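You operate a simulated robot arm through the tools that you are given. There is no shell and no other tool. Be economical: measure what you need, move in short steps, check, and stop when the job is done.

Carry out the task below with a simulated robot arm. There is one attempt and no reset: what you move stays moved.

TASK
Clamp the clogged mesh in the jig, brush it clean and free it.
Fine: no brushing while it is loose; the mesh ends in the waiting bay and the brush on the back strip. What is to be rubbed or washed off counts as gone when no trace of it is left.
Where things are to end (x, y in the base frame): blue mesh brush within 60 mm of [770, 420].

It is judged by the outcome, as a careful person would: the job done as asked, and still so three seconds after it is handed in. It fails if anything else is knocked over, pushed out of place, dropped, spilled or broken.

THE ROBOT
A 6-joint arm with a four-finger gripper on a trunk, on a base that drives. Base frame: it is fixed to the floor where the robot stands at the start and does not move with it; the origin is under the middle of the robot, x ahead of it, y to its left, z up; the surface under the hand at the start is at about z = 780. Lengths are in mm, angles in rad, forces in N, time in s.
With the tool pointing down near the work surface it reaches from about 300 to 700 mm from the robot's upright axis, wherever it stands. Its first joint turns from -2.897 to 2.897 rad. Places, roughly: back strip of the trestle [800, -300, 800]; mesh jig [500, 400, 800]; toggle clamp of the mesh jig [500, 500, 800]; waiting bay [500, 0, 800]. Payload 3.43 kg.
The tool frame sits at the grasp point between the pads (the TCP): z along the fingers, y along the line on which they close. The tips reach 30 mm beyond it. Largest opening 120 mm; the body of the gripper starts 85 mm behind the TCP.
Orientation is told as [roll, pitch, yaw] about the base's x, y, z axes, in that order, counted from this pose: with the fingers straight down and closing along the base's y, the tool's x points along the base's -x, its y along +y and its z along -z.

THE INTERFACE
- The arm moves only by the tool servo_tool. Its arguments are lists of equal length, an entry for each row: "rot": the turn, a rotation vector about the tool's x, y, z in rad, a list of three; "linear": the shift along the tool's x, y, z in mm, a list of three; "hand": the gripper command, from -1 (fully open) to 1 (shut), values between in proportion. In form: {"rot": [[rx, ry, rz], ...], "linear": [[x, y, z], ...], "hand": [hand, ...]}. A call has 1 to 12 rows; each row shifts and turns the commanded pose from where the row before left it, along the tool's axes as they then stand. A row lasts 0.2 s, in which the tool goes at most 50 mm and 0.15 rad; a call with a longer step from one row to the next is refused whole, and so is a gripper value outside its range. A pose out of reach is approached as far as the arm can. The call stops where the force on the tool passes 40 N (or 10 N more than at its start, if that is more) or the arm is blocked; 0.2 s more then pass. The fingers move at their own pace and stop on an object; they squeeze with about 37 N. The grip force told is the motor's: it shows also when the fingers shut on nothing. Time passes only in rows, and 0.2 s behind the last, so rows that do not move let the fingers close. It gives the time, the measured TCP pose, the force on the tool (base axes), the opening and the grip force at its end, in the units of the frame above (readings bear some noise), with the torque about the TCP (base axes, N m) and any sound that the robot's microphone picked up.
- Cameras (640 x 400 px; columns grow to the right, rows downward): "scene" is now at [48.2, 156.8, 1548.9]; the picture's right is [0.26, -0.97, 0.00], its down [-0.83, -0.22, -0.51] and it looks along [0.49, 0.13, -0.86] (base axes); focal length 263 px, centre (320, 200). "wrist" rides on the gripper at [71, -17, -121] in the tool frame; the picture's right is [0.23, 0.97, 0.00], its down [-0.81, 0.19, -0.55] and it looks along [-0.54, 0.13, 0.83] (tool axes); focal length 275 px, centre (320, 200). There is no depth. A picture from a camera that has moved, and an enlarged one, comes with that camera's place and axes in the base frame and with its lens.
- snapshot(camera): a new picture of that camera. It takes no simulated time.
- raise_lower(by): slides the trunk up (or, below 0, down) by that many mm; the arm and the scene camera ride with it, the base frame stays. It gives what a move gives, with no picture.
- base_move(legs): drives the robot by 1 to 6 legs, each [ahead, left, turn to the left] in mm, mm and rad, along the robot's own axes; the way and the turn of a leg run together, so that a leg with both is an arc; at most 1500 mm and 3.142 rad a leg. The arm and the cameras ride along, it lands a little off, and it stops where it bumps. It gives what a move gives.
- turn_head(pan, tilt): turns the head with the scene camera to pan (to the left, within 2.094 rad either way) and tilt (down, from -0.506 to 1.204), counted from straight ahead of the robot. It gives what a move gives.
- zoom(camera, box): a new picture of the part [left, top, right, bottom] of that camera's present view, enlarged. It takes no simulated time.
- job_done(): hands the job in; it is judged then, once.

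Go step by step. Nothing tells you exact positions but the pictures and the camera data: compare them with the known pose of the tool, close in by small moves and look again before you grip or let go. The budget is 120 turns and 78 pictures, counting those below and the enlarged ones. Unless the task says otherwise, let go and move clear before handing in, and close with one line.

The tools are called after "Request:" as a command line: name --argument value ..., lists and objects as JSON in quotes. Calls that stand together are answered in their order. servo_tool: Moves the arm, as the interface text tells. Its arguments: {"type":"object","properties":{"rot":{"type":"array","items":{"type":"array","items":{"type":"number"}}},"linear":{"type":"array","items":{"type":"array","items":{"type":"number"}}},"hand":{"type":"array","items":{"type":"number"}}},"required":["rot","linear","hand"]} The other tools are called the same way: raise_lower (by) slides the trunk up or down; base_move (legs) drives the base; turn_head (pan, tilt) turns the head that bears the scene camera; snapshot (camera) takes a picture; zoom (camera, box) takes an enlarged picture of a part of a camera's view; job_done () hands the job in.

At the start:

```text
time_s: 0.0
ee_pos: [363.3, 269.8, 1107.2]
ee_rot: [0.001, 0.0, 0.002]
ft_force: [-0.1, 0.3, 0.5]
torque: [-0.01, 0.01, 0.0]
gripper_width: 119.7
grip_force: 0.0
trunk travel left (down, up): [-75.0, 365.0]
robot x, y, heading: [-0.8, 1.7, -0.002]
head pan, tilt: [0.265, 1.033]
```

scene: 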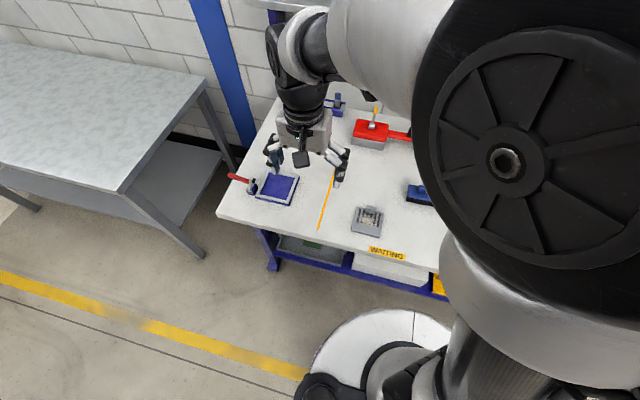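
wrist: 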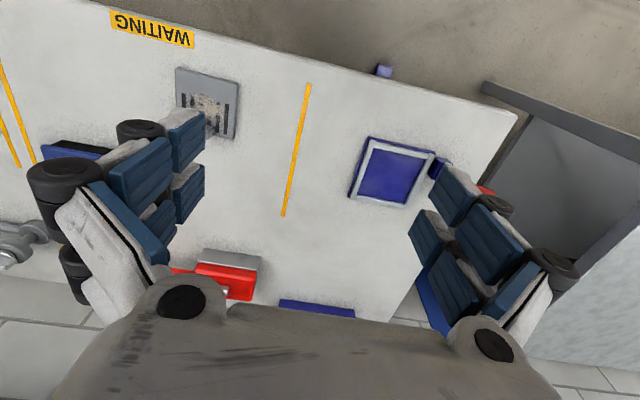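

I see a table with the blue jig on the left, a clogged mesh by the WAITING label, a red object and a blue one at the back. I'll enlarge to identify the parts.

Request:
zoom --camera "scene" --box '[210, 80, 450, 280]'

Request:
zoom --camera "wrist" --box '[150, 40, 530, 330]'

```text
2.00 times, centred on (330, 180) of scene
camera zoom: at [48.2, 156.8, 1548.9], right [0.26, -0.97, 0.0], down [-0.83, -0.22, -0.51], along [0.49, 0.13, -0.86], focal length 526 px, centre (300, 240)
```

zoom: 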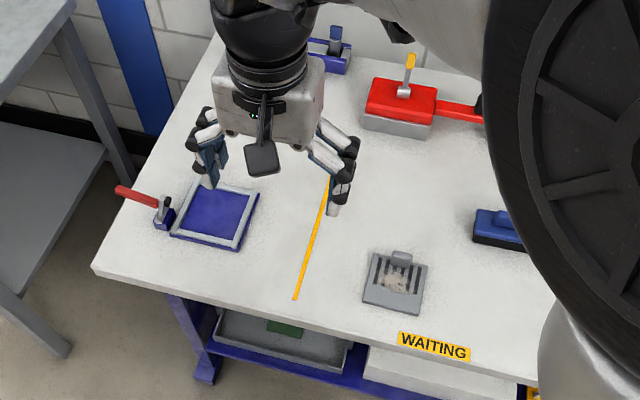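

```text
1.38 times, centred on (340, 185) of wrist
camera zoom: at [292.1, 254.2, 1227.3], right [-0.23, 0.97, 0.0], down [0.81, 0.19, 0.55], along [0.54, 0.13, -0.83], focal length 380 px, centre (292, 221)
```

zoom: 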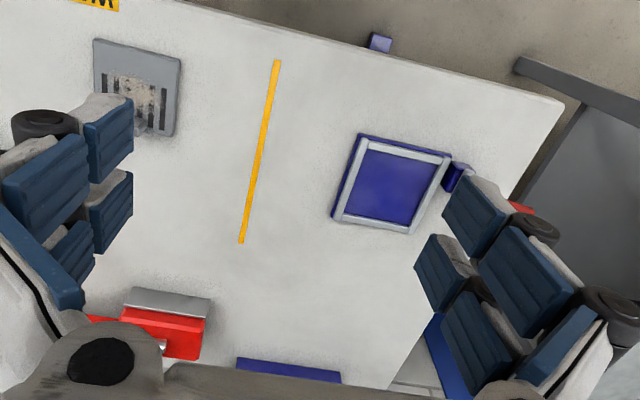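

The mesh lies near (440,105), the jig near (486,426), and a blue brush is partly hidden behind the arm. I'll look right with the head.

Request:
turn_head --pan -0.3 --tilt 0.8

Request:
snapshot --camera "scene"

```text
time_s: 1.0
ee_pos: [363.8, 270.9, 1107.0]
ee_rot: [0.0, -0.002, 0.0]
ft_force: [0.2, 0.8, -0.2]
torque: [0.01, 0.0, 0.0]
gripper_width: 120.2
grip_force: 0.1
trunk travel left (down, up): [-75.0, 365.0]
robot x, y, heading: [-1.0, -0.8, 0.002]
head pan, tilt: [-0.3, 0.799]
```

```text
73 pictures are left
camera scene: at [60.1, 115.3, 1566.3], right [-0.29, -0.96, 0.0], down [-0.69, 0.21, -0.7], along [0.67, -0.21, -0.72], focal length 263 px, centre (320, 200)
```

scene: 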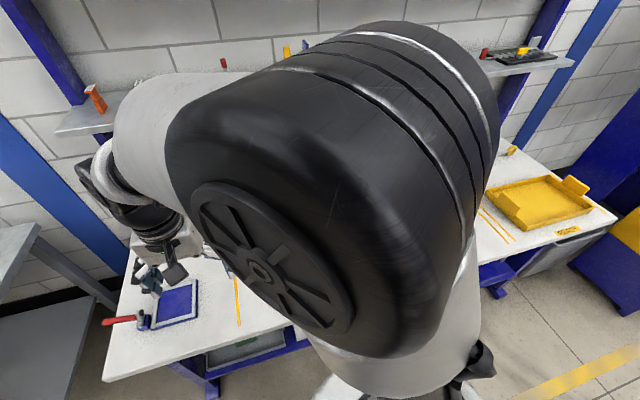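

The shoulder blocks that view. I'll carry the tool to the right and use the wrist camera.

Request:
servo_tool --rot '[[0, 0, 0], [0, 0, 0], [0, 0, 0], [0, 0, 0], [0, 0, 0], [0, 0, 0], [0, 0, 0]]' --linear '[[0, -40, 0], [0, -40, 0], [0, -40, 0], [0, -40, 0], [0, -40, 0], [0, -40, 0], [0, 0, 0]]' --hand '[-1, -1, -1, -1, -1, -1, -1]'

Request:
snapshot --camera "wrist"

Request:
turn_head --pan 0.5 --tilt 0.8

Request:
snapshot --camera "scene"

```text
time_s: 2.6
ee_pos: [363.7, 30.1, 1108.3]
ee_rot: [0.001, -0.001, 0.0]
ft_force: [0.3, -0.9, -0.6]
torque: [0.02, 0.0, -0.01]
gripper_width: 120.1
grip_force: 0.2
trunk travel left (down, up): [-75.0, 365.0]
robot x, y, heading: [1.6, 1.5, 0.001]
head pan, tilt: [-0.3, 0.799]
```

```text
72 pictures are left
camera wrist: at [292.0, 13.2, 1228.2], right [-0.23, 0.97, 0.0], down [0.81, 0.19, 0.55], along [0.54, 0.13, -0.83], focal length 275 px, centre (320, 200)
```

wrist: 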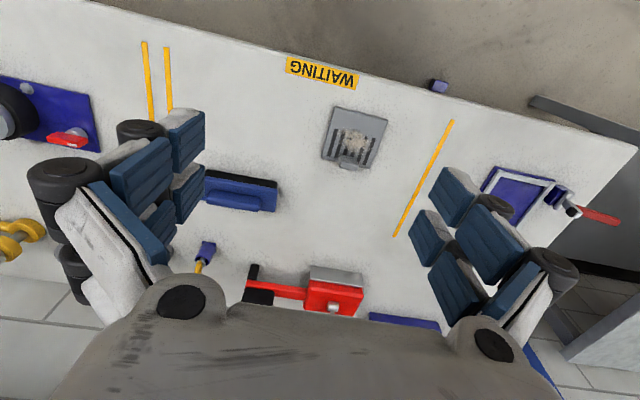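

```text
time_s: 3.7
ee_pos: [363.3, 29.3, 1108.3]
ee_rot: [-0.001, 0.002, -0.001]
ft_force: [0.1, -0.4, 0.8]
torque: [0.01, 0.0, 0.0]
gripper_width: 120.0
grip_force: 0.1
trunk travel left (down, up): [-75.0, 365.0]
robot x, y, heading: [1.4, 2.3, -0.0]
head pan, tilt: [0.499, 0.799]
```

```text
71 pictures are left
camera scene: at [53.9, 177.6, 1566.4], right [0.48, -0.88, 0.0], down [-0.63, -0.34, -0.7], along [0.61, 0.33, -0.72], focal length 263 px, centre (320, 200)
```

scene: 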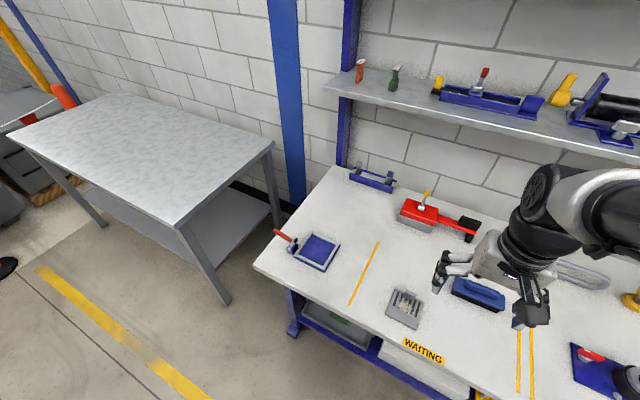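

Request:
zoom --camera "scene" --box '[260, 150, 420, 300]'

Request:
zoom --camera "scene" --box '[370, 180, 530, 340]'

Request:
zoom --camera "wrist" --box '[190, 50, 450, 230]'

```text
2.67 times, centred on (340, 225) of scene
camera zoom: at [53.9, 177.6, 1566.4], right [0.48, -0.88, 0.0], down [-0.63, -0.34, -0.7], along [0.61, 0.33, -0.72], focal length 702 px, centre (267, 133)
```

zoom: 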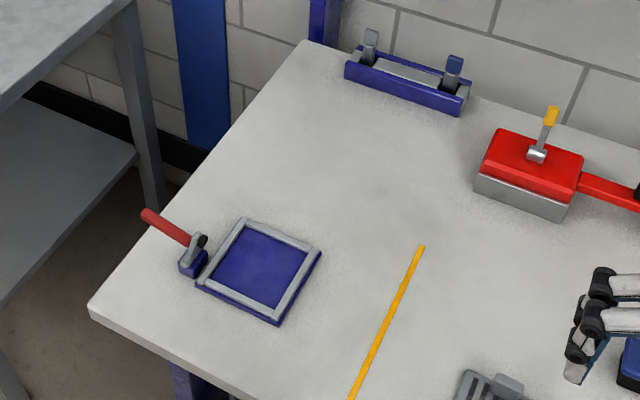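

```text
2.50 times, centred on (450, 260) of scene
camera zoom: at [53.9, 177.6, 1566.4], right [0.48, -0.88, 0.0], down [-0.63, -0.34, -0.7], along [0.61, 0.33, -0.72], focal length 658 px, centre (-5, 50)
```

zoom: 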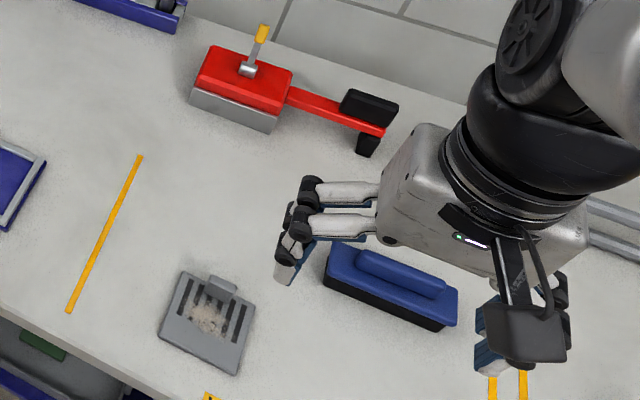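

```text
2.22 times, centred on (320, 140) of wrist
camera zoom: at [292.1, 13.5, 1228.2], right [-0.23, 0.97, 0.0], down [0.81, 0.19, 0.55], along [0.54, 0.13, -0.83], focal length 612 px, centre (320, 333)
```

zoom: 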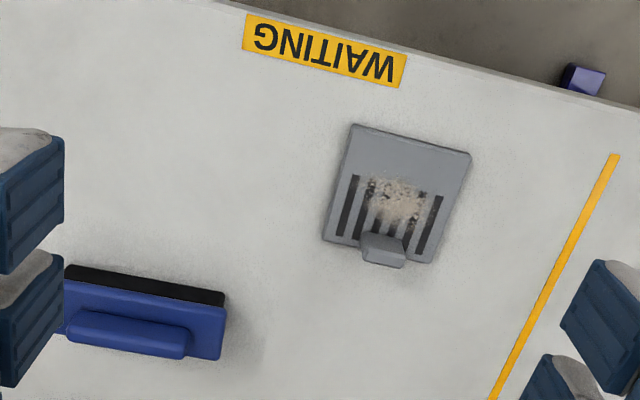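

The mesh is 90x90 centred near (446,108) with a raised tab on its far side; the jig is near (489,425) with a toggle whose red handle lies outward. Next I look at the toggle from close up.

Request:
servo_tool --rot '[[0, 0, 0], [0, 0, 0], [0, 0, 0], [0, 0, 0], [0, 0, 0], [0, 0, 0], [0, 0, 0], [0, 0, 0], [0, 0, 0], [0, 0, 0], [0, 0, 0]]' --linear '[[0, 45, 12], [0, 45, 12], [0, 45, 12], [0, 45, 12], [0, 45, 12], [0, 45, 12], [0, 45, 12], [0, 45, 12], [0, 45, 12], [0, 45, 12], [0, 0, 0]]' --hand '[-1, -1, -1, -1, -1, -1, -1, -1, -1, -1, -1]'

Request:
snapshot --camera "wrist"

Request:
zoom --camera "scene" --box '[260, 220, 350, 280]'

```text
time_s: 6.1
ee_pos: [363.4, 480.0, 985.9]
ee_rot: [0.001, 0.001, 0.0]
ft_force: [1.1, 0.6, 0.0]
torque: [0.01, -0.02, -0.02]
gripper_width: 120.0
grip_force: 0.1
trunk travel left (down, up): [-75.0, 365.0]
robot x, y, heading: [1.9, -3.5, -0.0]
head pan, tilt: [0.499, 0.799]
```

```text
67 pictures are left
camera wrist: at [292.4, 464.2, 1105.1], right [-0.23, 0.97, 0.0], down [0.81, 0.19, 0.55], along [0.54, 0.13, -0.83], focal length 275 px, centre (320, 200)
```

wrist: 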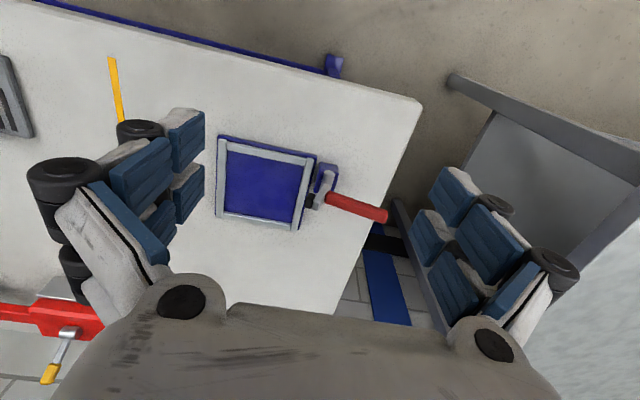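

```text
6.67 times, centred on (305, 250) of scene
camera zoom: at [53.8, 177.4, 1566.4], right [0.48, -0.88, 0.0], down [-0.63, -0.34, -0.7], along [0.61, 0.33, -0.72], focal length 1754 px, centre (420, -133)
```

zoom: 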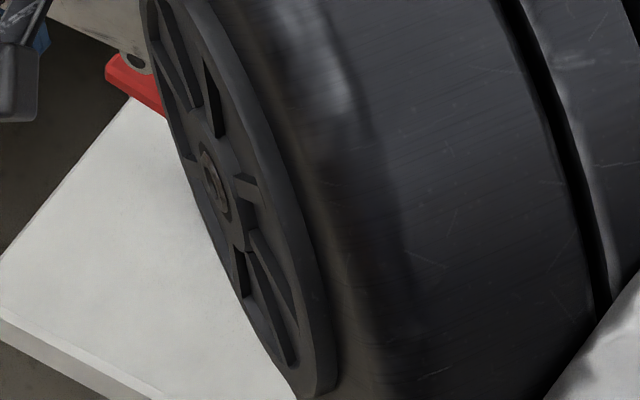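

Request:
zoom --camera "wrist" --box '[200, 120, 400, 245]'

```text
3.20 times, centred on (300, 182) of wrist
camera zoom: at [292.4, 464.2, 1105.1], right [-0.23, 0.97, 0.0], down [0.81, 0.19, 0.55], along [0.54, 0.13, -0.83], focal length 881 px, centre (384, 256)
```

zoom: 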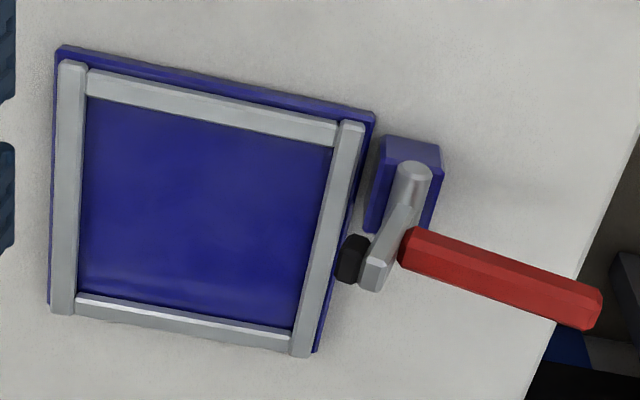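

The lever mechanism is ambiguous from above, so I tilt the tool for a lower, flatter wrist view of the toggle.

Request:
servo_tool --rot '[[0, -0.125, 0], [0, -0.125, 0], [0, -0.125, 0], [0, -0.125, 0], [0, 0, 0], [0, 0, 0], [0, 0, 0], [0, 0, 0]]' --linear '[[0, 0, 0], [0, 0, 0], [0, 0, 0], [0, 0, 0], [14, 5, 25], [14, 5, 25], [14, 5, 25], [0, 0, 0]]' --hand '[-1, -1, -1, -1, -1, -1, -1, -1]'

Request:
snapshot --camera "wrist"

```text
time_s: 7.9
ee_pos: [362.1, 495.3, 902.0]
ee_rot: [0.001, -0.5, 0.001]
ft_force: [0.6, -0.9, -0.9]
torque: [0.0, 0.0, -0.02]
gripper_width: 119.8
grip_force: 0.1
trunk travel left (down, up): [-75.0, 365.0]
robot x, y, heading: [0.9, 5.2, -0.002]
head pan, tilt: [0.499, 0.799]
```

```text
64 pictures are left
camera wrist: at [241.7, 479.8, 973.4], right [-0.2, 0.97, -0.11], down [0.45, 0.19, 0.87], along [0.87, 0.13, -0.47], focal length 275 px, centre (320, 200)
```

wrist: 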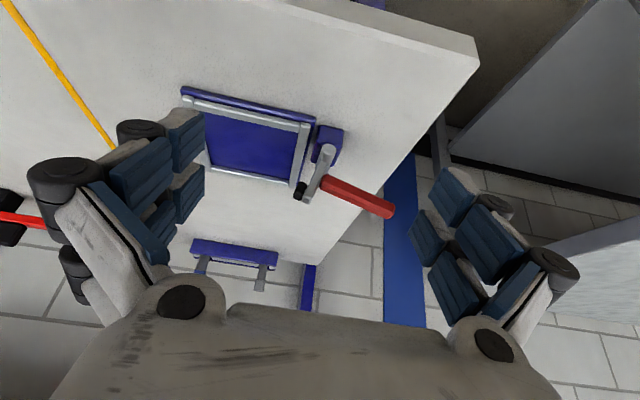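

Request:
zoom --camera "wrist" --box '[270, 110, 410, 230]'

```text
3.33 times, centred on (340, 170) of wrist
camera zoom: at [241.7, 479.8, 973.4], right [-0.2, 0.97, -0.11], down [0.45, 0.19, 0.87], along [0.87, 0.13, -0.47], focal length 918 px, centre (253, 300)
```

zoom: 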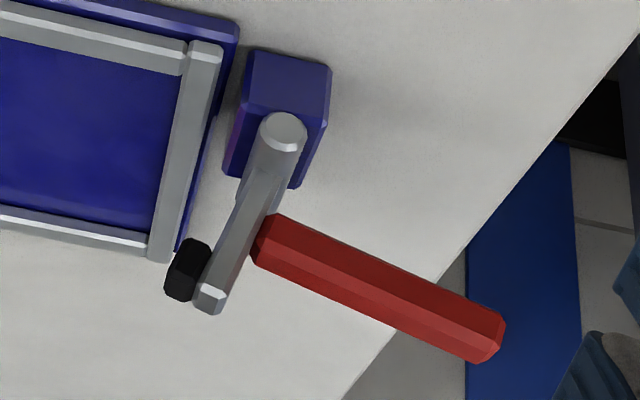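

The toggle pivots about a horizontal x-axis at about (445,513,808): it is open with the handle outward (tip ≈ (460,581,855)), and closes by swinging the handle up and over. Now I return upright and look closely at the mesh's tab.

Request:
servo_tool --rot '[[0, 0.125, 0], [0, 0.125, 0], [0, 0.125, 0], [0, 0.125, 0], [0, 0, 0], [0, 0, 0], [0, 0, 0], [0, 0, 0], [0, 0, 0], [0, 0, 0]]' --linear '[[0, -40, -20], [0, -40, -20], [0, -40, -10], [0, -40, 0], [0, -45, 0], [0, -45, 0], [0, -45, 0], [0, -45, 0], [0, -45, 0], [0, 0, 0]]' --hand '[-1, -1, -1, -1, -1, -1, -1, -1, -1, -1]'

Request:
snapshot --camera "wrist"

```text
time_s: 10.1
ee_pos: [342.8, 110.6, 945.5]
ee_rot: [0.0, 0.0, 0.0]
ft_force: [0.0, -0.8, 0.3]
torque: [-0.03, -0.02, 0.02]
gripper_width: 120.1
grip_force: 0.0
trunk travel left (down, up): [-75.0, 365.0]
robot x, y, heading: [-0.7, -3.3, -0.002]
head pan, tilt: [0.499, 0.799]
```

```text
62 pictures are left
camera wrist: at [272.0, 93.9, 1067.7], right [-0.23, 0.97, 0.0], down [0.81, 0.19, 0.55], along [0.54, 0.13, -0.83], focal length 275 px, centre (320, 200)
```

wrist: 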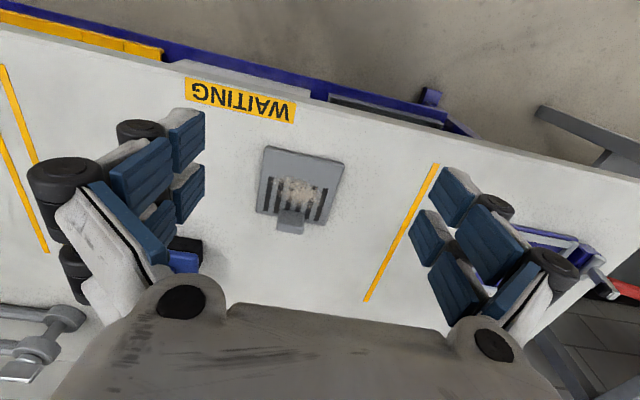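

Request:
zoom --camera "wrist" --box '[240, 135, 360, 245]'

Request:
zoom --camera "scene" --box '[380, 250, 530, 345]'

```text
3.64 times, centred on (300, 190) of wrist
camera zoom: at [272.0, 93.9, 1067.7], right [-0.23, 0.97, 0.0], down [0.81, 0.19, 0.55], along [0.54, 0.13, -0.83], focal length 1001 px, centre (393, 236)
```

zoom: 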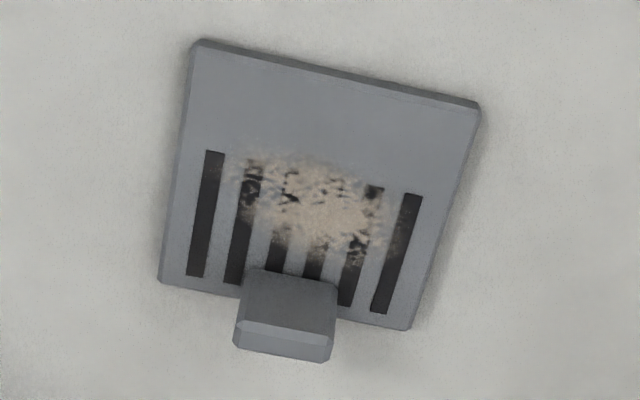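

```text
4.21 times, centred on (455, 298) of scene
camera zoom: at [53.8, 177.9, 1566.3], right [0.48, -0.88, 0.0], down [-0.63, -0.34, -0.7], along [0.61, 0.33, -0.72], focal length 1108 px, centre (-248, -210)
```

zoom: 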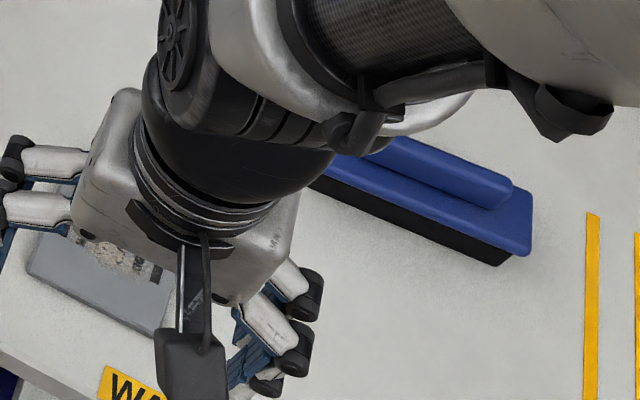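

Mesh tab: centre about (483,108), top z≈820, 31 mm wide in y, about 10 thick in x. The jig pocket is about 95x96 centred (499,434), so I drive left to bring everything into reach.

Request:
base_move --legs '[[0, 250, 0]]'

Request:
turn_head --pan 0.0 --tilt 0.9

Request:
snapshot --camera "scene"

```text
time_s: 11.9
ee_pos: [343.3, 358.4, 947.5]
ee_rot: [0.0, 0.001, -0.002]
ft_force: [-0.3, -0.3, 0.4]
torque: [-0.05, -0.02, -0.01]
gripper_width: 119.9
grip_force: 0.0
trunk travel left (down, up): [-75.0, 365.0]
robot x, y, heading: [-0.4, 252.1, -0.002]
head pan, tilt: [0.499, 0.799]
```

```text
time_s: 12.8
ee_pos: [343.7, 357.8, 948.5]
ee_rot: [0.001, -0.001, -0.001]
ft_force: [-1.1, 0.1, -0.1]
torque: [-0.01, 0.01, 0.0]
gripper_width: 120.0
grip_force: 0.1
trunk travel left (down, up): [-75.0, 365.0]
robot x, y, heading: [1.7, 247.2, 0.001]
head pan, tilt: [0.0, 0.901]
```

```text
59 pictures are left
camera scene: at [58.8, 386.7, 1558.5], right [0.0, -1.0, 0.0], down [-0.78, 0.0, -0.62], along [0.62, 0.0, -0.78], focal length 263 px, centre (320, 200)
```

scene: 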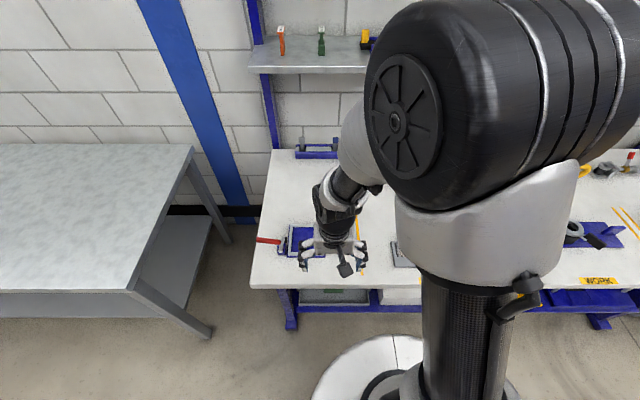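

Base is in place. Now I turn the gripper 90° so that it closes along x.

Request:
servo_tool --rot '[[0, 0, -0.1428], [0, 0, -0.1428], [0, 0, -0.1428], [0, 0, -0.1428], [0, 0, -0.1428], [0, 0, -0.1428], [0, 0, -0.1428], [0, 0, -0.1428], [0, 0, -0.1428], [0, 0, -0.1428], [0, 0, -0.1428], [0, 0, 0]]' --linear '[[0, 0, 0], [0, 0, 0], [0, 0, 0], [0, 0, 0], [0, 0, 0], [0, 0, 0], [0, 0, 0], [0, 0, 0], [0, 0, 0], [0, 0, 0], [0, 0, 0], [0, 0, 0]]' --hand '[-0.3, -0.3, -0.3, -0.3, -0.3, -0.3, -0.3, -0.3, -0.3, -0.3, -0.3, -0.3]'

```text
time_s: 15.4
ee_pos: [343.3, 357.7, 947.4]
ee_rot: [0.0, 0.002, 1.572]
ft_force: [0.5, 0.3, -0.2]
torque: [0.0, -0.03, 0.01]
gripper_width: 77.9
grip_force: 0.1
trunk travel left (down, up): [-75.0, 365.0]
robot x, y, heading: [0.2, 248.1, 0.001]
head pan, tilt: [0.0, 0.901]
```

Request:
servo_tool --rot '[[0, 0, 0], [0, 0, 0], [0, 0, 0], [0, 0, 0], [0, 0, 0], [0, 0, 0], [0, 0, 0], [0, 0, 0]]' --linear '[[41.6, -23.2, 0], [41.6, -23.2, 0], [41.6, -23.2, 0], [41.6, -23.2, 0], [41.6, -23.2, 0], [41.6, -23.2, 0], [0, 0, 45], [0, 0, 0]]' --hand '[-0.3, -0.3, -0.3, -0.3, -0.3, -0.3, -0.3, -0.3]'

Request:
snapshot --camera "wrist"

```text
time_s: 17.2
ee_pos: [481.5, 106.6, 900.4]
ee_rot: [-0.001, 0.0, 1.57]
ft_force: [0.4, 0.4, 1.6]
torque: [-0.03, -0.01, 0.01]
gripper_width: 78.2
grip_force: 0.0
trunk travel left (down, up): [-75.0, 365.0]
robot x, y, heading: [3.1, 248.9, -0.001]
head pan, tilt: [0.0, 0.901]
```

```text
58 pictures are left
camera wrist: at [498.9, 36.3, 1021.0], right [-0.97, -0.23, 0.0], down [-0.19, 0.81, 0.55], along [-0.13, 0.54, -0.83], focal length 275 px, centre (320, 200)
```

wrist: 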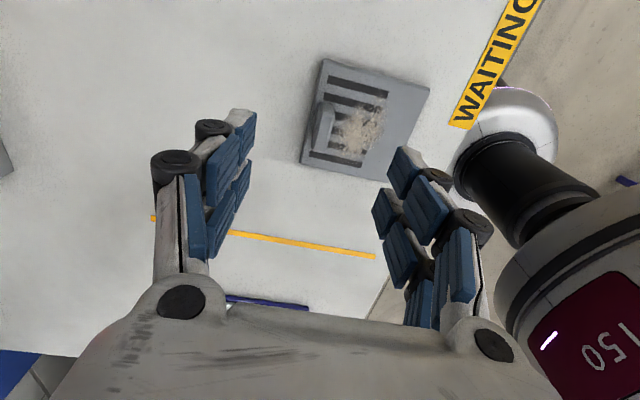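

Request:
zoom --camera "wrist" --box '[280, 50, 440, 190]'

```text
2.86 times, centred on (360, 120) of wrist
camera zoom: at [498.9, 36.3, 1021.0], right [-0.97, -0.23, 0.0], down [-0.19, 0.81, 0.55], along [-0.13, 0.54, -0.83], focal length 786 px, centre (206, 429)
```

zoom: 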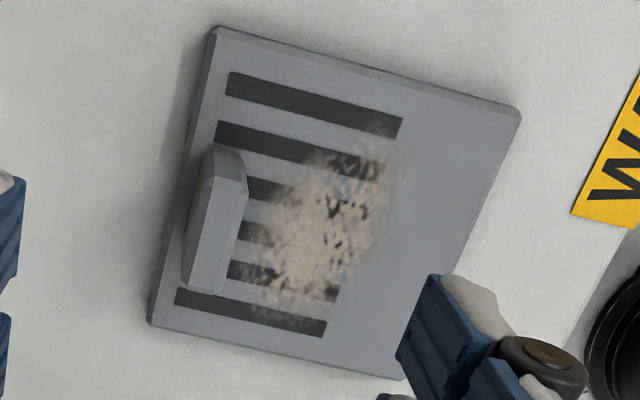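

The tab top is at about (480,107). I descend over it with the fingertips stopping just above the plate, then grip.

Request:
servo_tool --rot '[[0, 0, 0], [0, 0, 0], [0, 0, 0], [0, 0, 0]]' --linear '[[0, 1, 30], [0, 0, 30], [0, 0, 15], [0, 0, 0]]' --hand '[-0.3, -0.3, -0.3, -0.3]'

Request:
snapshot --camera "wrist"

```text
time_s: 18.2
ee_pos: [480.4, 106.5, 826.7]
ee_rot: [0.0, 0.0, 1.569]
ft_force: [-0.9, -0.3, -0.1]
torque: [0.01, -0.01, -0.01]
gripper_width: 78.1
grip_force: 0.2
trunk travel left (down, up): [-75.0, 365.0]
robot x, y, heading: [-0.0, 250.5, -0.004]
head pan, tilt: [0.0, 0.901]
```

```text
56 pictures are left
camera wrist: at [497.7, 36.6, 947.1], right [-0.97, -0.23, 0.0], down [-0.19, 0.81, 0.55], along [-0.13, 0.54, -0.83], focal length 275 px, centre (320, 200)
```

wrist: 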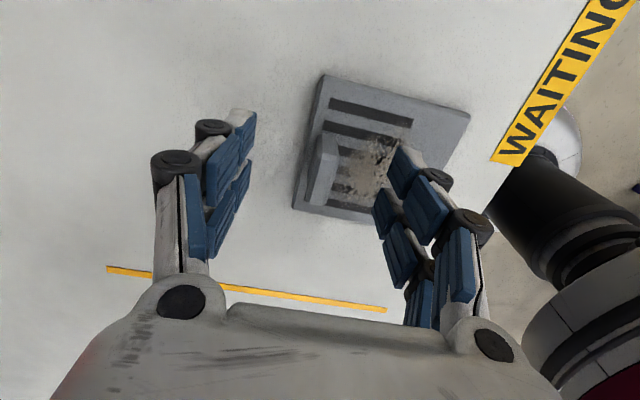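

Request:
servo_tool --rot '[[0, 0, 0], [0, 0, 0], [0, 0, 0], [0, 0, 0], [0, 0, 0], [0, 0, 0]]' --linear '[[0, 0, 0], [0, 0, 0], [0, 0, 0], [0, 0, 0], [0, 0, 0], [0, 0, 0]]' --hand '[0.3, 0.6, 1, 1, 1, 1]'

Request:
snapshot --camera "wrist"

```text
time_s: 19.6
ee_pos: [480.9, 108.1, 827.4]
ee_rot: [0.002, -0.001, 1.569]
ft_force: [-0.6, 0.7, -0.5]
torque: [0.01, -0.01, -0.05]
gripper_width: 11.3
grip_force: 32.7
trunk travel left (down, up): [-75.0, 365.0]
robot x, y, heading: [-0.3, 244.6, -0.005]
head pan, tilt: [0.0, 0.901]
```

```text
55 pictures are left
camera wrist: at [497.6, 36.6, 947.2], right [-0.97, -0.23, 0.0], down [-0.19, 0.81, 0.55], along [-0.13, 0.54, -0.83], focal length 275 px, centre (320, 200)
```

wrist: 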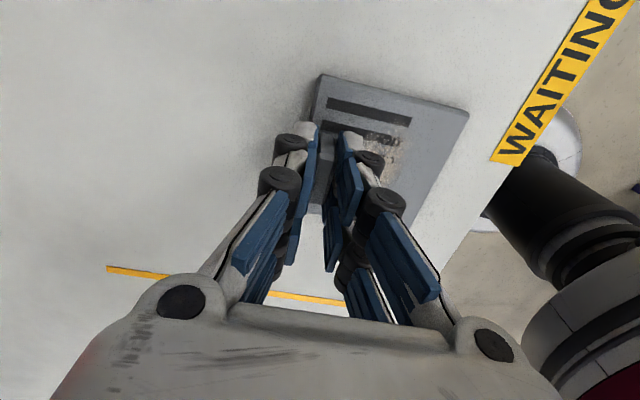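

Gripped (11 mm). Lift and check the hold.

Request:
servo_tool --rot '[[0, 0, 0], [0, 0, 0], [0, 0, 0], [0, 0, 0], [0, 0, 0]]' --linear '[[0, 0, -10], [0, 0, -20], [0, 0, -30], [0, 0, -20], [0, 0, 0]]' --hand '[1, 1, 1, 1, 1]'

Request:
snapshot --camera "wrist"

```text
time_s: 20.9
ee_pos: [481.1, 109.1, 908.4]
ee_rot: [0.0, 0.001, 1.568]
ft_force: [0.3, 0.1, -0.3]
torque: [-0.01, -0.02, 0.03]
gripper_width: 11.3
grip_force: 36.6
trunk travel left (down, up): [-75.0, 365.0]
robot x, y, heading: [1.0, 246.9, -0.002]
head pan, tilt: [0.0, 0.901]
```

```text
54 pictures are left
camera wrist: at [498.1, 38.2, 1027.8], right [-0.97, -0.23, 0.0], down [-0.19, 0.81, 0.55], along [-0.13, 0.54, -0.83], focal length 275 px, centre (320, 200)
```

wrist: 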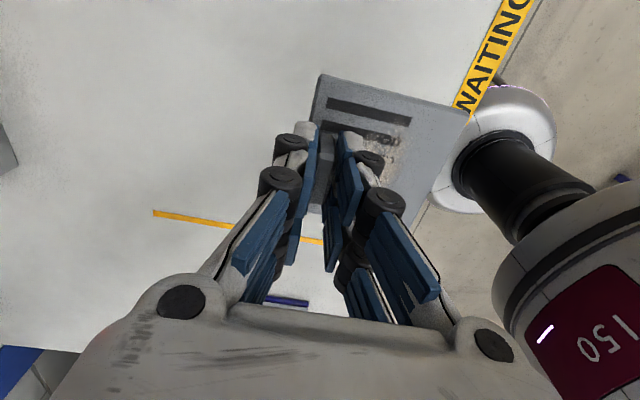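

Held firmly; mesh centre is at TCP +(-34,-1). Carry toward the jig and re-measure the pocket.

Request:
servo_tool --rot '[[0, 0, 0], [0, 0, 0], [0, 0, 0], [0, 0, 0], [0, 0, 0], [0, 0, 0]]' --linear '[[-30, -8, -4], [-35, -10, -4], [-35, -10, -4], [-30, -10, 0], [-20, 0, 0], [0, 0, 0]]' --hand '[1, 1, 1, 1, 1, 1]'

Request:
snapshot --camera "wrist"

Request:
snapshot --camera "scene"

```text
time_s: 22.2
ee_pos: [519.8, 258.8, 920.8]
ee_rot: [0.0, -0.001, 1.568]
ft_force: [1.0, 0.6, -0.4]
torque: [-0.03, -0.02, -0.01]
gripper_width: 11.3
grip_force: 36.9
trunk travel left (down, up): [-75.0, 365.0]
robot x, y, heading: [0.5, 245.4, -0.003]
head pan, tilt: [0.0, 0.901]
```

```text
53 pictures are left
camera wrist: at [536.3, 187.3, 1040.5], right [-0.97, -0.23, 0.0], down [-0.19, 0.81, 0.55], along [-0.13, 0.54, -0.83], focal length 275 px, centre (320, 200)
```

wrist: 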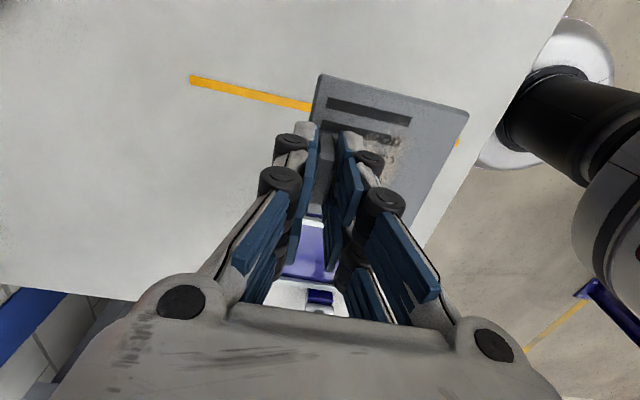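

```text
52 pictures are left
camera scene: at [58.8, 386.6, 1558.4], right [0.0, -1.0, 0.0], down [-0.78, 0.0, -0.62], along [0.62, 0.0, -0.78], focal length 263 px, centre (320, 200)
```

scene: 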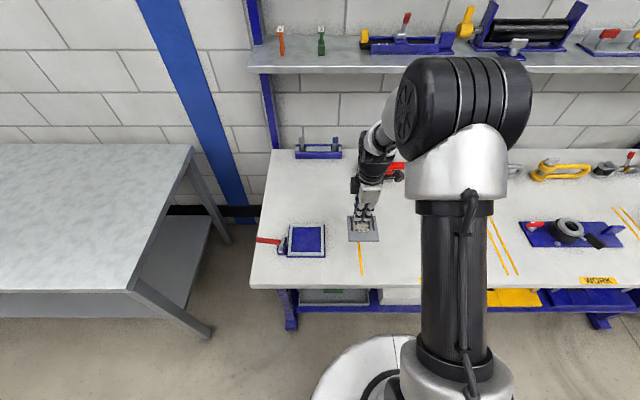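

Request:
zoom --camera "scene" --box '[250, 190, 400, 284]'

```text
4.26 times, centred on (325, 237) of scene
camera zoom: at [58.8, 386.6, 1558.4], right [0.0, -1.0, 0.0], down [-0.78, 0.0, -0.62], along [0.62, 0.0, -0.78], focal length 1119 px, centre (299, 43)
```

zoom: 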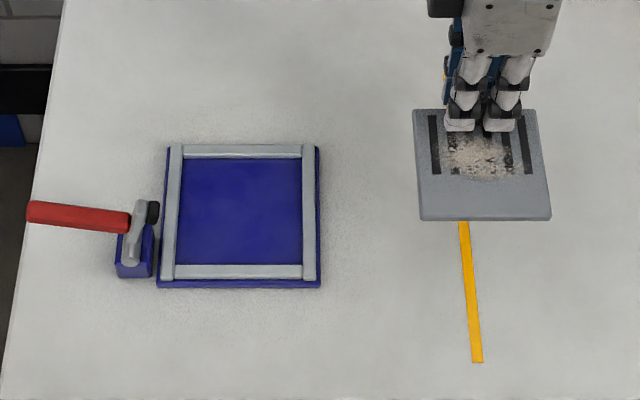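

The scene camera agrees with the known mesh pose to ~2 mm. I hover the mesh above the pocket and compare edges directly.

Request:
servo_tool --rot '[[0, 0, 0], [0, 0, 0], [0, 0, 0], [0, 0, 0], [0, 0, 0], [0, 0, 0], [0, 0, 0], [0, 0, 0]]' --linear '[[-35, -4, 0], [-40, -4, 0], [-40, -4, 0], [-35, 0, 0], [-25, 0, 0], [0, 0, 30], [0, 0, 28], [0, 0, 0]]' --hand '[1, 1, 1, 1, 1, 1, 1, 1]'

Request:
zoom --camera "scene" --box '[270, 205, 350, 265]'

Request:
snapshot --camera "wrist"

```text
time_s: 24.1
ee_pos: [530.9, 431.0, 863.5]
ee_rot: [0.0, -0.002, 1.569]
ft_force: [0.3, 0.1, -0.5]
torque: [-0.03, -0.05, 0.02]
gripper_width: 11.4
grip_force: 37.7
trunk travel left (down, up): [-75.0, 365.0]
robot x, y, heading: [5.3, 248.2, -0.0]
head pan, tilt: [0.0, 0.901]
```

```text
6.67 times, centred on (310, 235) of scene
camera zoom: at [58.8, 386.6, 1558.5], right [0.0, -1.0, 0.0], down [-0.78, 0.0, -0.62], along [0.62, 0.0, -0.78], focal length 1754 px, centre (387, -33)
```

zoom: 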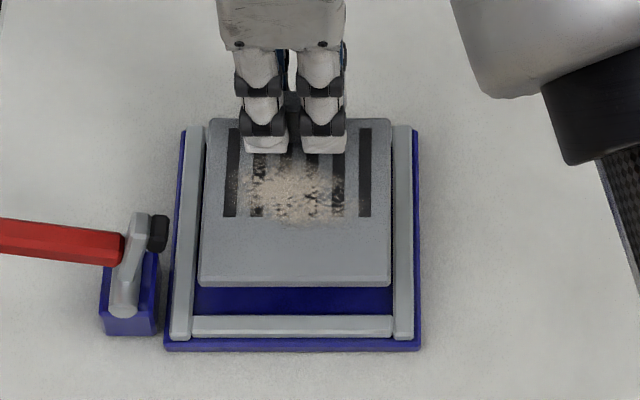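

```text
49 pictures are left
camera wrist: at [547.6, 360.3, 982.6], right [-0.97, -0.23, 0.0], down [-0.19, 0.81, 0.55], along [-0.13, 0.54, -0.83], focal length 275 px, centre (320, 200)
```

wrist: 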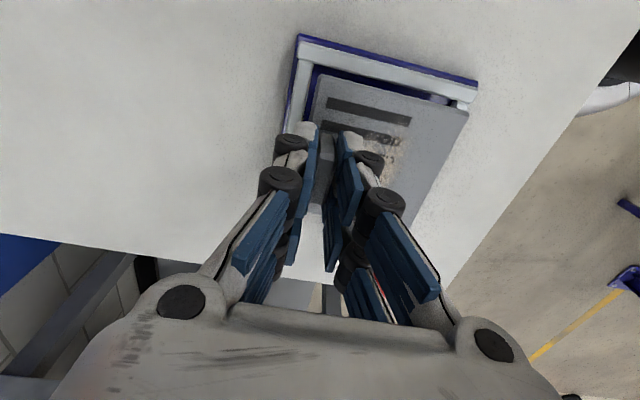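

Request:
zoom --camera "wrist" --box '[280, 20, 500, 130]'

```text
2.91 times, centred on (390, 75) of wrist
camera zoom: at [547.6, 360.3, 982.6], right [-0.97, -0.23, 0.0], down [-0.19, 0.81, 0.55], along [-0.13, 0.54, -0.83], focal length 801 px, centre (116, 564)
```

zoom: 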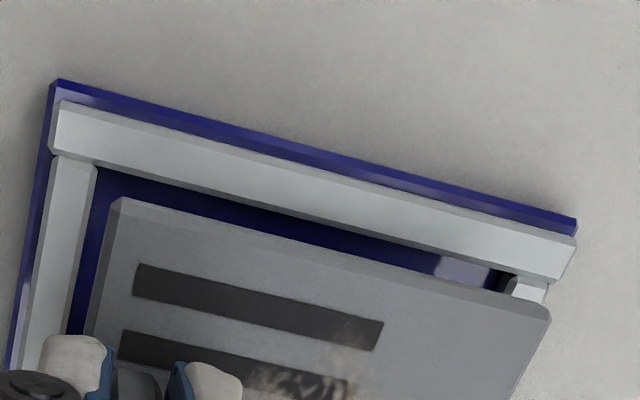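

The comparison says shift about +1.5 mm in x and +1 mm in y. I lower in small steps, watching the force.

Request:
servo_tool --rot '[[0, 0, 0], [0, 0, 0], [0, 0, 0], [0, 0, 0]]' --linear '[[-1, -1.5, 0], [0, 0, 8], [0, 0, 8], [0, 0, 0]]' --hand '[1, 1, 1, 1]'

Request:
zoom --camera "wrist" --box '[280, 20, 500, 130]'

Request:
zoom --camera "scene" --box '[270, 205, 350, 265]'

```text
time_s: 25.1
ee_pos: [531.4, 433.5, 846.8]
ee_rot: [-0.001, -0.001, 1.569]
ft_force: [1.0, 0.5, -0.2]
torque: [0.02, -0.06, -0.04]
gripper_width: 11.4
grip_force: 37.4
trunk travel left (down, up): [-75.0, 365.0]
robot x, y, heading: [-2.3, 247.2, 0.003]
head pan, tilt: [0.0, 0.901]
```

```text
2.91 times, centred on (390, 75) of wrist
camera zoom: at [549.8, 362.8, 966.3], right [-0.97, -0.23, 0.0], down [-0.19, 0.81, 0.55], along [-0.13, 0.54, -0.83], focal length 801 px, centre (116, 564)
```

zoom: 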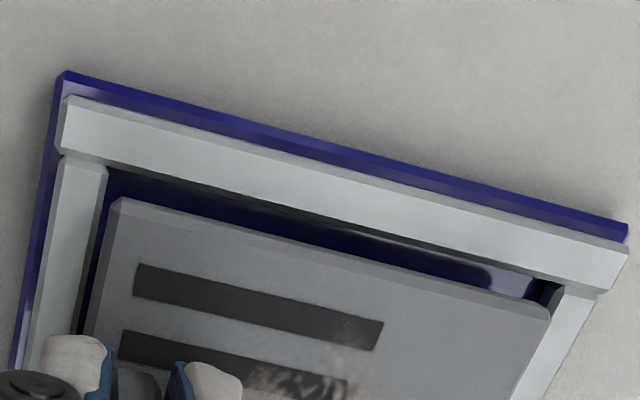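

```text
6.67 times, centred on (310, 235) of scene
camera zoom: at [58.8, 386.6, 1558.5], right [0.0, -1.0, 0.0], down [-0.78, 0.0, -0.62], along [0.62, 0.0, -0.78], focal length 1754 px, centre (387, -33)
```

zoom: 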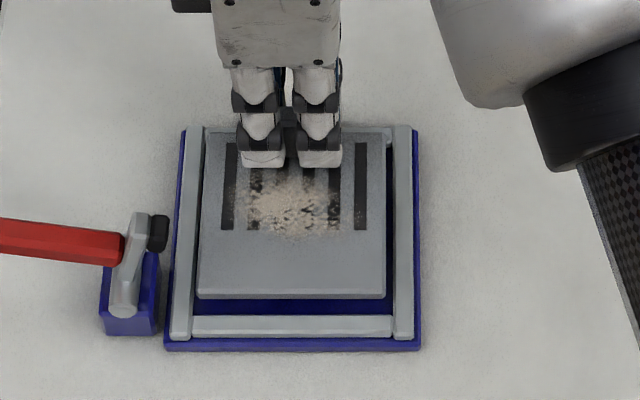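

Gaps look even within a millimetre. Nudge −0.6 in y and lower to seat.

Request:
servo_tool --rot '[[0, 0, 0], [0, 0, 0], [0, 0, 0], [0, 0, 0]]' --linear '[[0.6, 0, 3], [0, 0, 4], [0, 0, 3], [0, 0, 0]]' --hand '[1, 1, 1, 1]'

Request:
zoom --camera "scene" --box '[270, 205, 350, 265]'

```text
time_s: 26.1
ee_pos: [533.5, 434.0, 836.8]
ee_rot: [0.001, 0.002, 1.569]
ft_force: [-0.5, -0.8, 0.0]
torque: [-0.03, -0.01, 0.02]
gripper_width: 11.4
grip_force: 37.1
trunk travel left (down, up): [-75.0, 365.0]
robot x, y, heading: [1.0, 245.4, -0.002]
head pan, tilt: [0.0, 0.901]
```

```text
6.67 times, centred on (310, 235) of scene
camera zoom: at [58.8, 386.6, 1558.4], right [0.0, -1.0, 0.0], down [-0.78, 0.0, -0.62], along [0.62, 0.0, -0.78], focal length 1754 px, centre (387, -33)
```

zoom: 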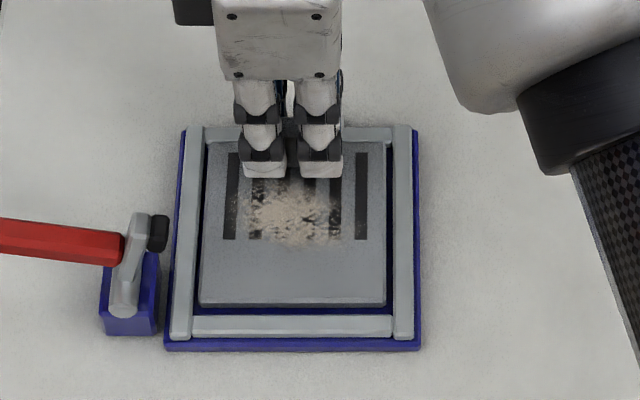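

Still free; keep lowering until contact.

Request:
servo_tool --rot '[[0, 0, 0], [0, 0, 0], [0, 0, 0]]' --linear '[[0, 0, 2], [0, 0, 2], [0, 0, 0]]' --hand '[1, 1, 1]'

Request:
zoom --camera "scene" --box '[270, 205, 350, 265]'

Request:
zoom --camera "wrist" --box '[280, 20, 500, 130]'

```text
time_s: 26.9
ee_pos: [532.8, 433.9, 834.1]
ee_rot: [-0.006, -0.002, 1.568]
ft_force: [-1.0, 0.2, 27.4]
torque: [-0.49, 0.08, 0.0]
gripper_width: 11.5
grip_force: 37.0
trunk travel left (down, up): [-75.0, 365.0]
robot x, y, heading: [-0.4, 248.9, -0.005]
head pan, tilt: [0.0, 0.901]
```

```text
6.67 times, centred on (310, 235) of scene
camera zoom: at [56.3, 385.8, 1558.9], right [0.0, -1.0, 0.0], down [-0.78, 0.0, -0.62], along [0.62, 0.0, -0.78], focal length 1754 px, centre (387, -33)
```

zoom: 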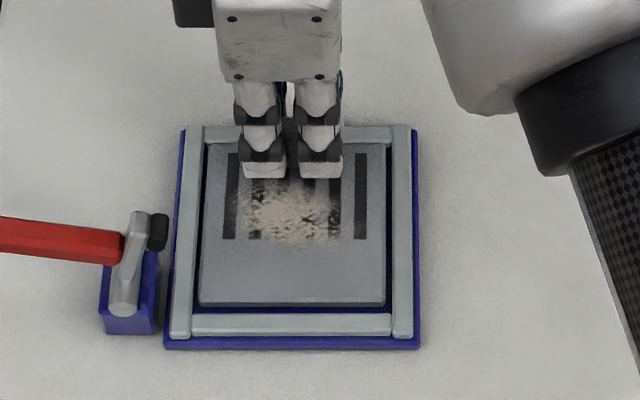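

```text
2.91 times, centred on (390, 75) of wrist
camera zoom: at [549.6, 362.2, 954.8], right [-0.97, -0.23, -0.01], down [-0.19, 0.81, 0.55], along [-0.12, 0.54, -0.83], focal length 801 px, centre (116, 564)
```

zoom: 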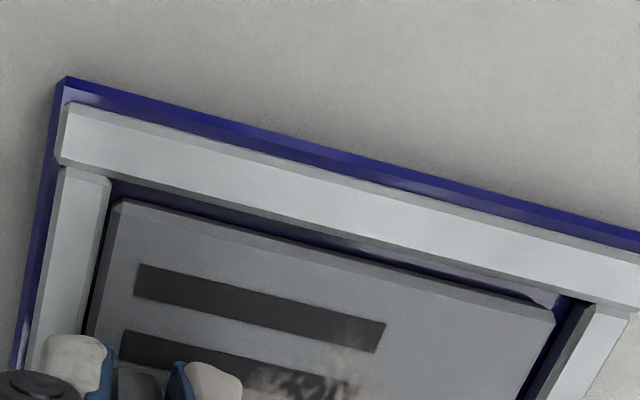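

Contact with the pocket floor (bottom ≈787, inside the rails). I ease off, release and rise.

Request:
servo_tool --rot '[[0, 0, 0], [0, 0, 0], [0, 0, 0], [0, 0, 0], [0, 0, 0], [0, 0, 0], [0, 0, 0], [0, 0, 0]]' --linear '[[0, 0, -2], [0, 0, 0], [0, 0, 0], [0, 0, 0], [0, 0, -20], [0, 0, -40], [0, 0, -40], [0, 0, 0]]' --hand '[1, 0.6, 0.5, 0.5, 0.5, 0.5, 0.5, 0.5]'

Request:
zoom --camera "scene" --box '[250, 190, 370, 275]'

```text
time_s: 28.6
ee_pos: [530.3, 434.2, 933.4]
ee_rot: [-0.001, -0.001, 1.569]
ft_force: [0.8, 0.4, -0.8]
torque: [-0.01, -0.01, -0.02]
gripper_width: 30.2
grip_force: 0.1
trunk travel left (down, up): [-75.0, 365.0]
robot x, y, heading: [0.7, 244.1, -0.001]
head pan, tilt: [0.0, 0.901]
```

```text
4.71 times, centred on (310, 232) of scene
camera zoom: at [58.9, 386.6, 1558.4], right [0.0, -1.0, 0.0], down [-0.78, 0.0, -0.62], along [0.62, 0.0, -0.78], focal length 1238 px, centre (367, 47)
```

zoom: 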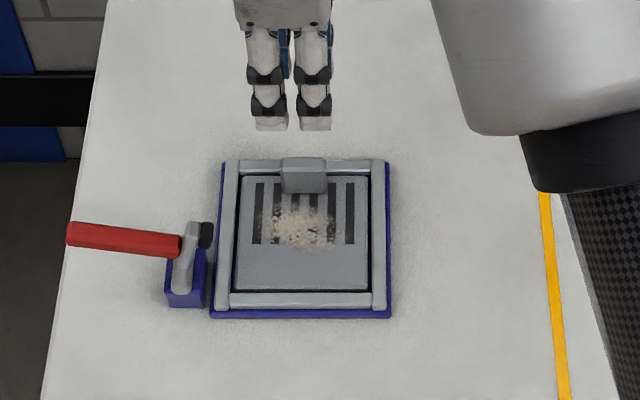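

Mesh is seated. Next, move over the toggle handle tip at about (463,571).

Request:
servo_tool --rot '[[0, 0, 0], [0, 0, 0], [0, 0, 0], [0, 0, 0], [0, 0, 0], [0, 0, 0]]' --linear '[[-34, 17, 0], [-35, 17, 0], [-34, 17, 0], [-34, 16, 0], [0, 0, 25], [0, 0, 0]]' --hand '[0.3, 0.3, 0.3, 0.3, 0.3, 0.3]'

Request:
snapshot --camera "wrist"

Request:
zoom --camera "scene" --box '[230, 190, 350, 275]'

```text
time_s: 30.1
ee_pos: [465.9, 571.9, 908.6]
ee_rot: [0.0, 0.0, 1.569]
ft_force: [0.0, -0.1, 0.2]
torque: [-0.04, 0.01, 0.01]
gripper_width: 41.8
grip_force: 0.0
trunk travel left (down, up): [-75.0, 365.0]
robot x, y, heading: [-4.3, 243.9, 0.003]
head pan, tilt: [0.0, 0.901]
```

```text
41 pictures are left
camera wrist: at [482.7, 500.2, 1028.2], right [-0.97, -0.23, 0.0], down [-0.19, 0.81, 0.55], along [-0.13, 0.54, -0.83], focal length 275 px, centre (320, 200)
```

wrist: 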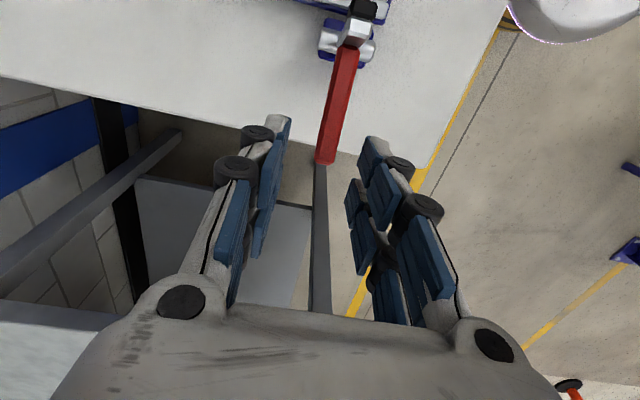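

```text
4.71 times, centred on (290, 232) of scene
camera zoom: at [58.8, 386.6, 1558.5], right [0.0, -1.0, 0.0], down [-0.78, 0.0, -0.62], along [0.62, 0.0, -0.78], focal length 1238 px, centre (461, 47)
```

zoom: 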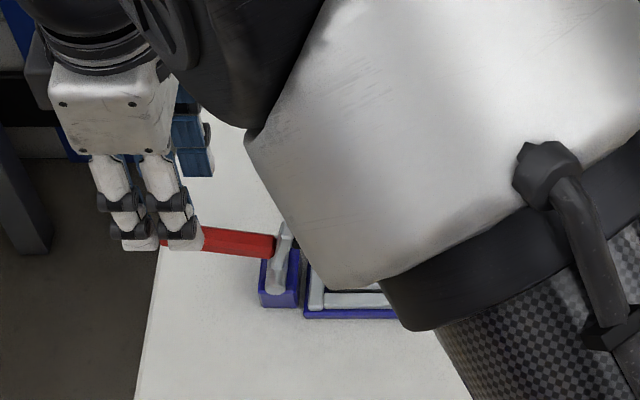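

Handle centreline is x≈460. Descend around it and grip near the tip.

Request:
servo_tool --rot '[[0, 0, 0], [0, 0, 0], [0, 0, 0]]' --linear '[[0, 4, 25], [0, 0, 28], [0, 0, 0]]' --hand '[0.3, 0.3, 0.3]'

Request:
snapshot --camera "wrist"

```text
time_s: 30.9
ee_pos: [460.8, 571.7, 853.5]
ee_rot: [-0.001, 0.0, 1.57]
ft_force: [0.3, 0.4, 0.0]
torque: [0.0, 0.0, 0.02]
gripper_width: 41.8
grip_force: 0.1
trunk travel left (down, up): [-75.0, 365.0]
robot x, y, heading: [0.1, 250.3, -0.004]
head pan, tilt: [0.0, 0.901]
```

```text
39 pictures are left
camera wrist: at [479.1, 499.4, 974.0], right [-0.97, -0.23, 0.0], down [-0.19, 0.81, 0.55], along [-0.13, 0.54, -0.83], focal length 275 px, centre (320, 200)
```

wrist: 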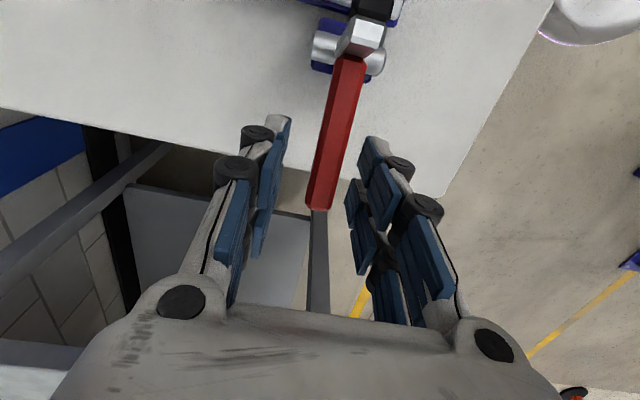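

Fingers straddle the handle. I grip it and begin the arc up and inward.

Request:
servo_tool --rot '[[0, 0, 0], [0, 0, 0], [0, 0, 0], [0, 0, 0], [0, 0, 0], [0, 0, 0], [0, 0, 0], [0, 0, 0], [0, 0, 0]]' --linear '[[0, 0, 0], [0, 0, 0], [0, 0, 0], [0, 0, 0], [5.3, 0, -6.1], [5.8, 0, -5.6], [6.5, 0, -4.8], [6.9, 0, -4.1], [0, 0, 0]]' --hand '[0.6, 1, 1, 1, 1, 1, 1, 1, 1]'

Request:
snapshot --camera "wrist"

```text
time_s: 32.9
ee_pos: [460.9, 547.5, 875.9]
ee_rot: [0.0, 0.0, 1.569]
ft_force: [-13.4, 20.8, -7.6]
torque: [1.71, 0.3, -0.08]
gripper_width: 13.7
grip_force: 44.7
trunk travel left (down, up): [-75.0, 365.0]
robot x, y, heading: [-0.3, 247.4, -0.0]
head pan, tilt: [0.0, 0.901]
```

```text
38 pictures are left
camera wrist: at [478.1, 477.3, 996.5], right [-0.97, -0.23, 0.0], down [-0.19, 0.81, 0.55], along [-0.13, 0.54, -0.83], focal length 275 px, centre (320, 200)
```

wrist: 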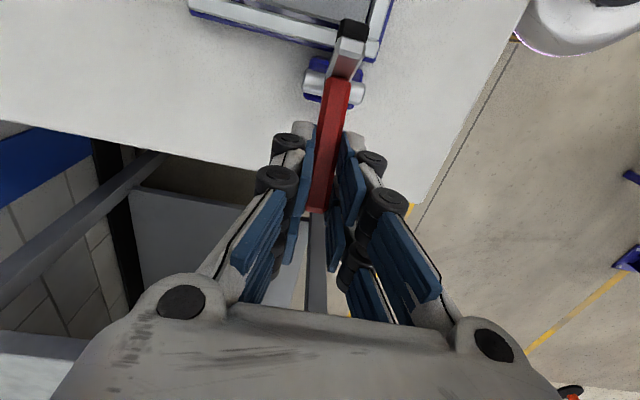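

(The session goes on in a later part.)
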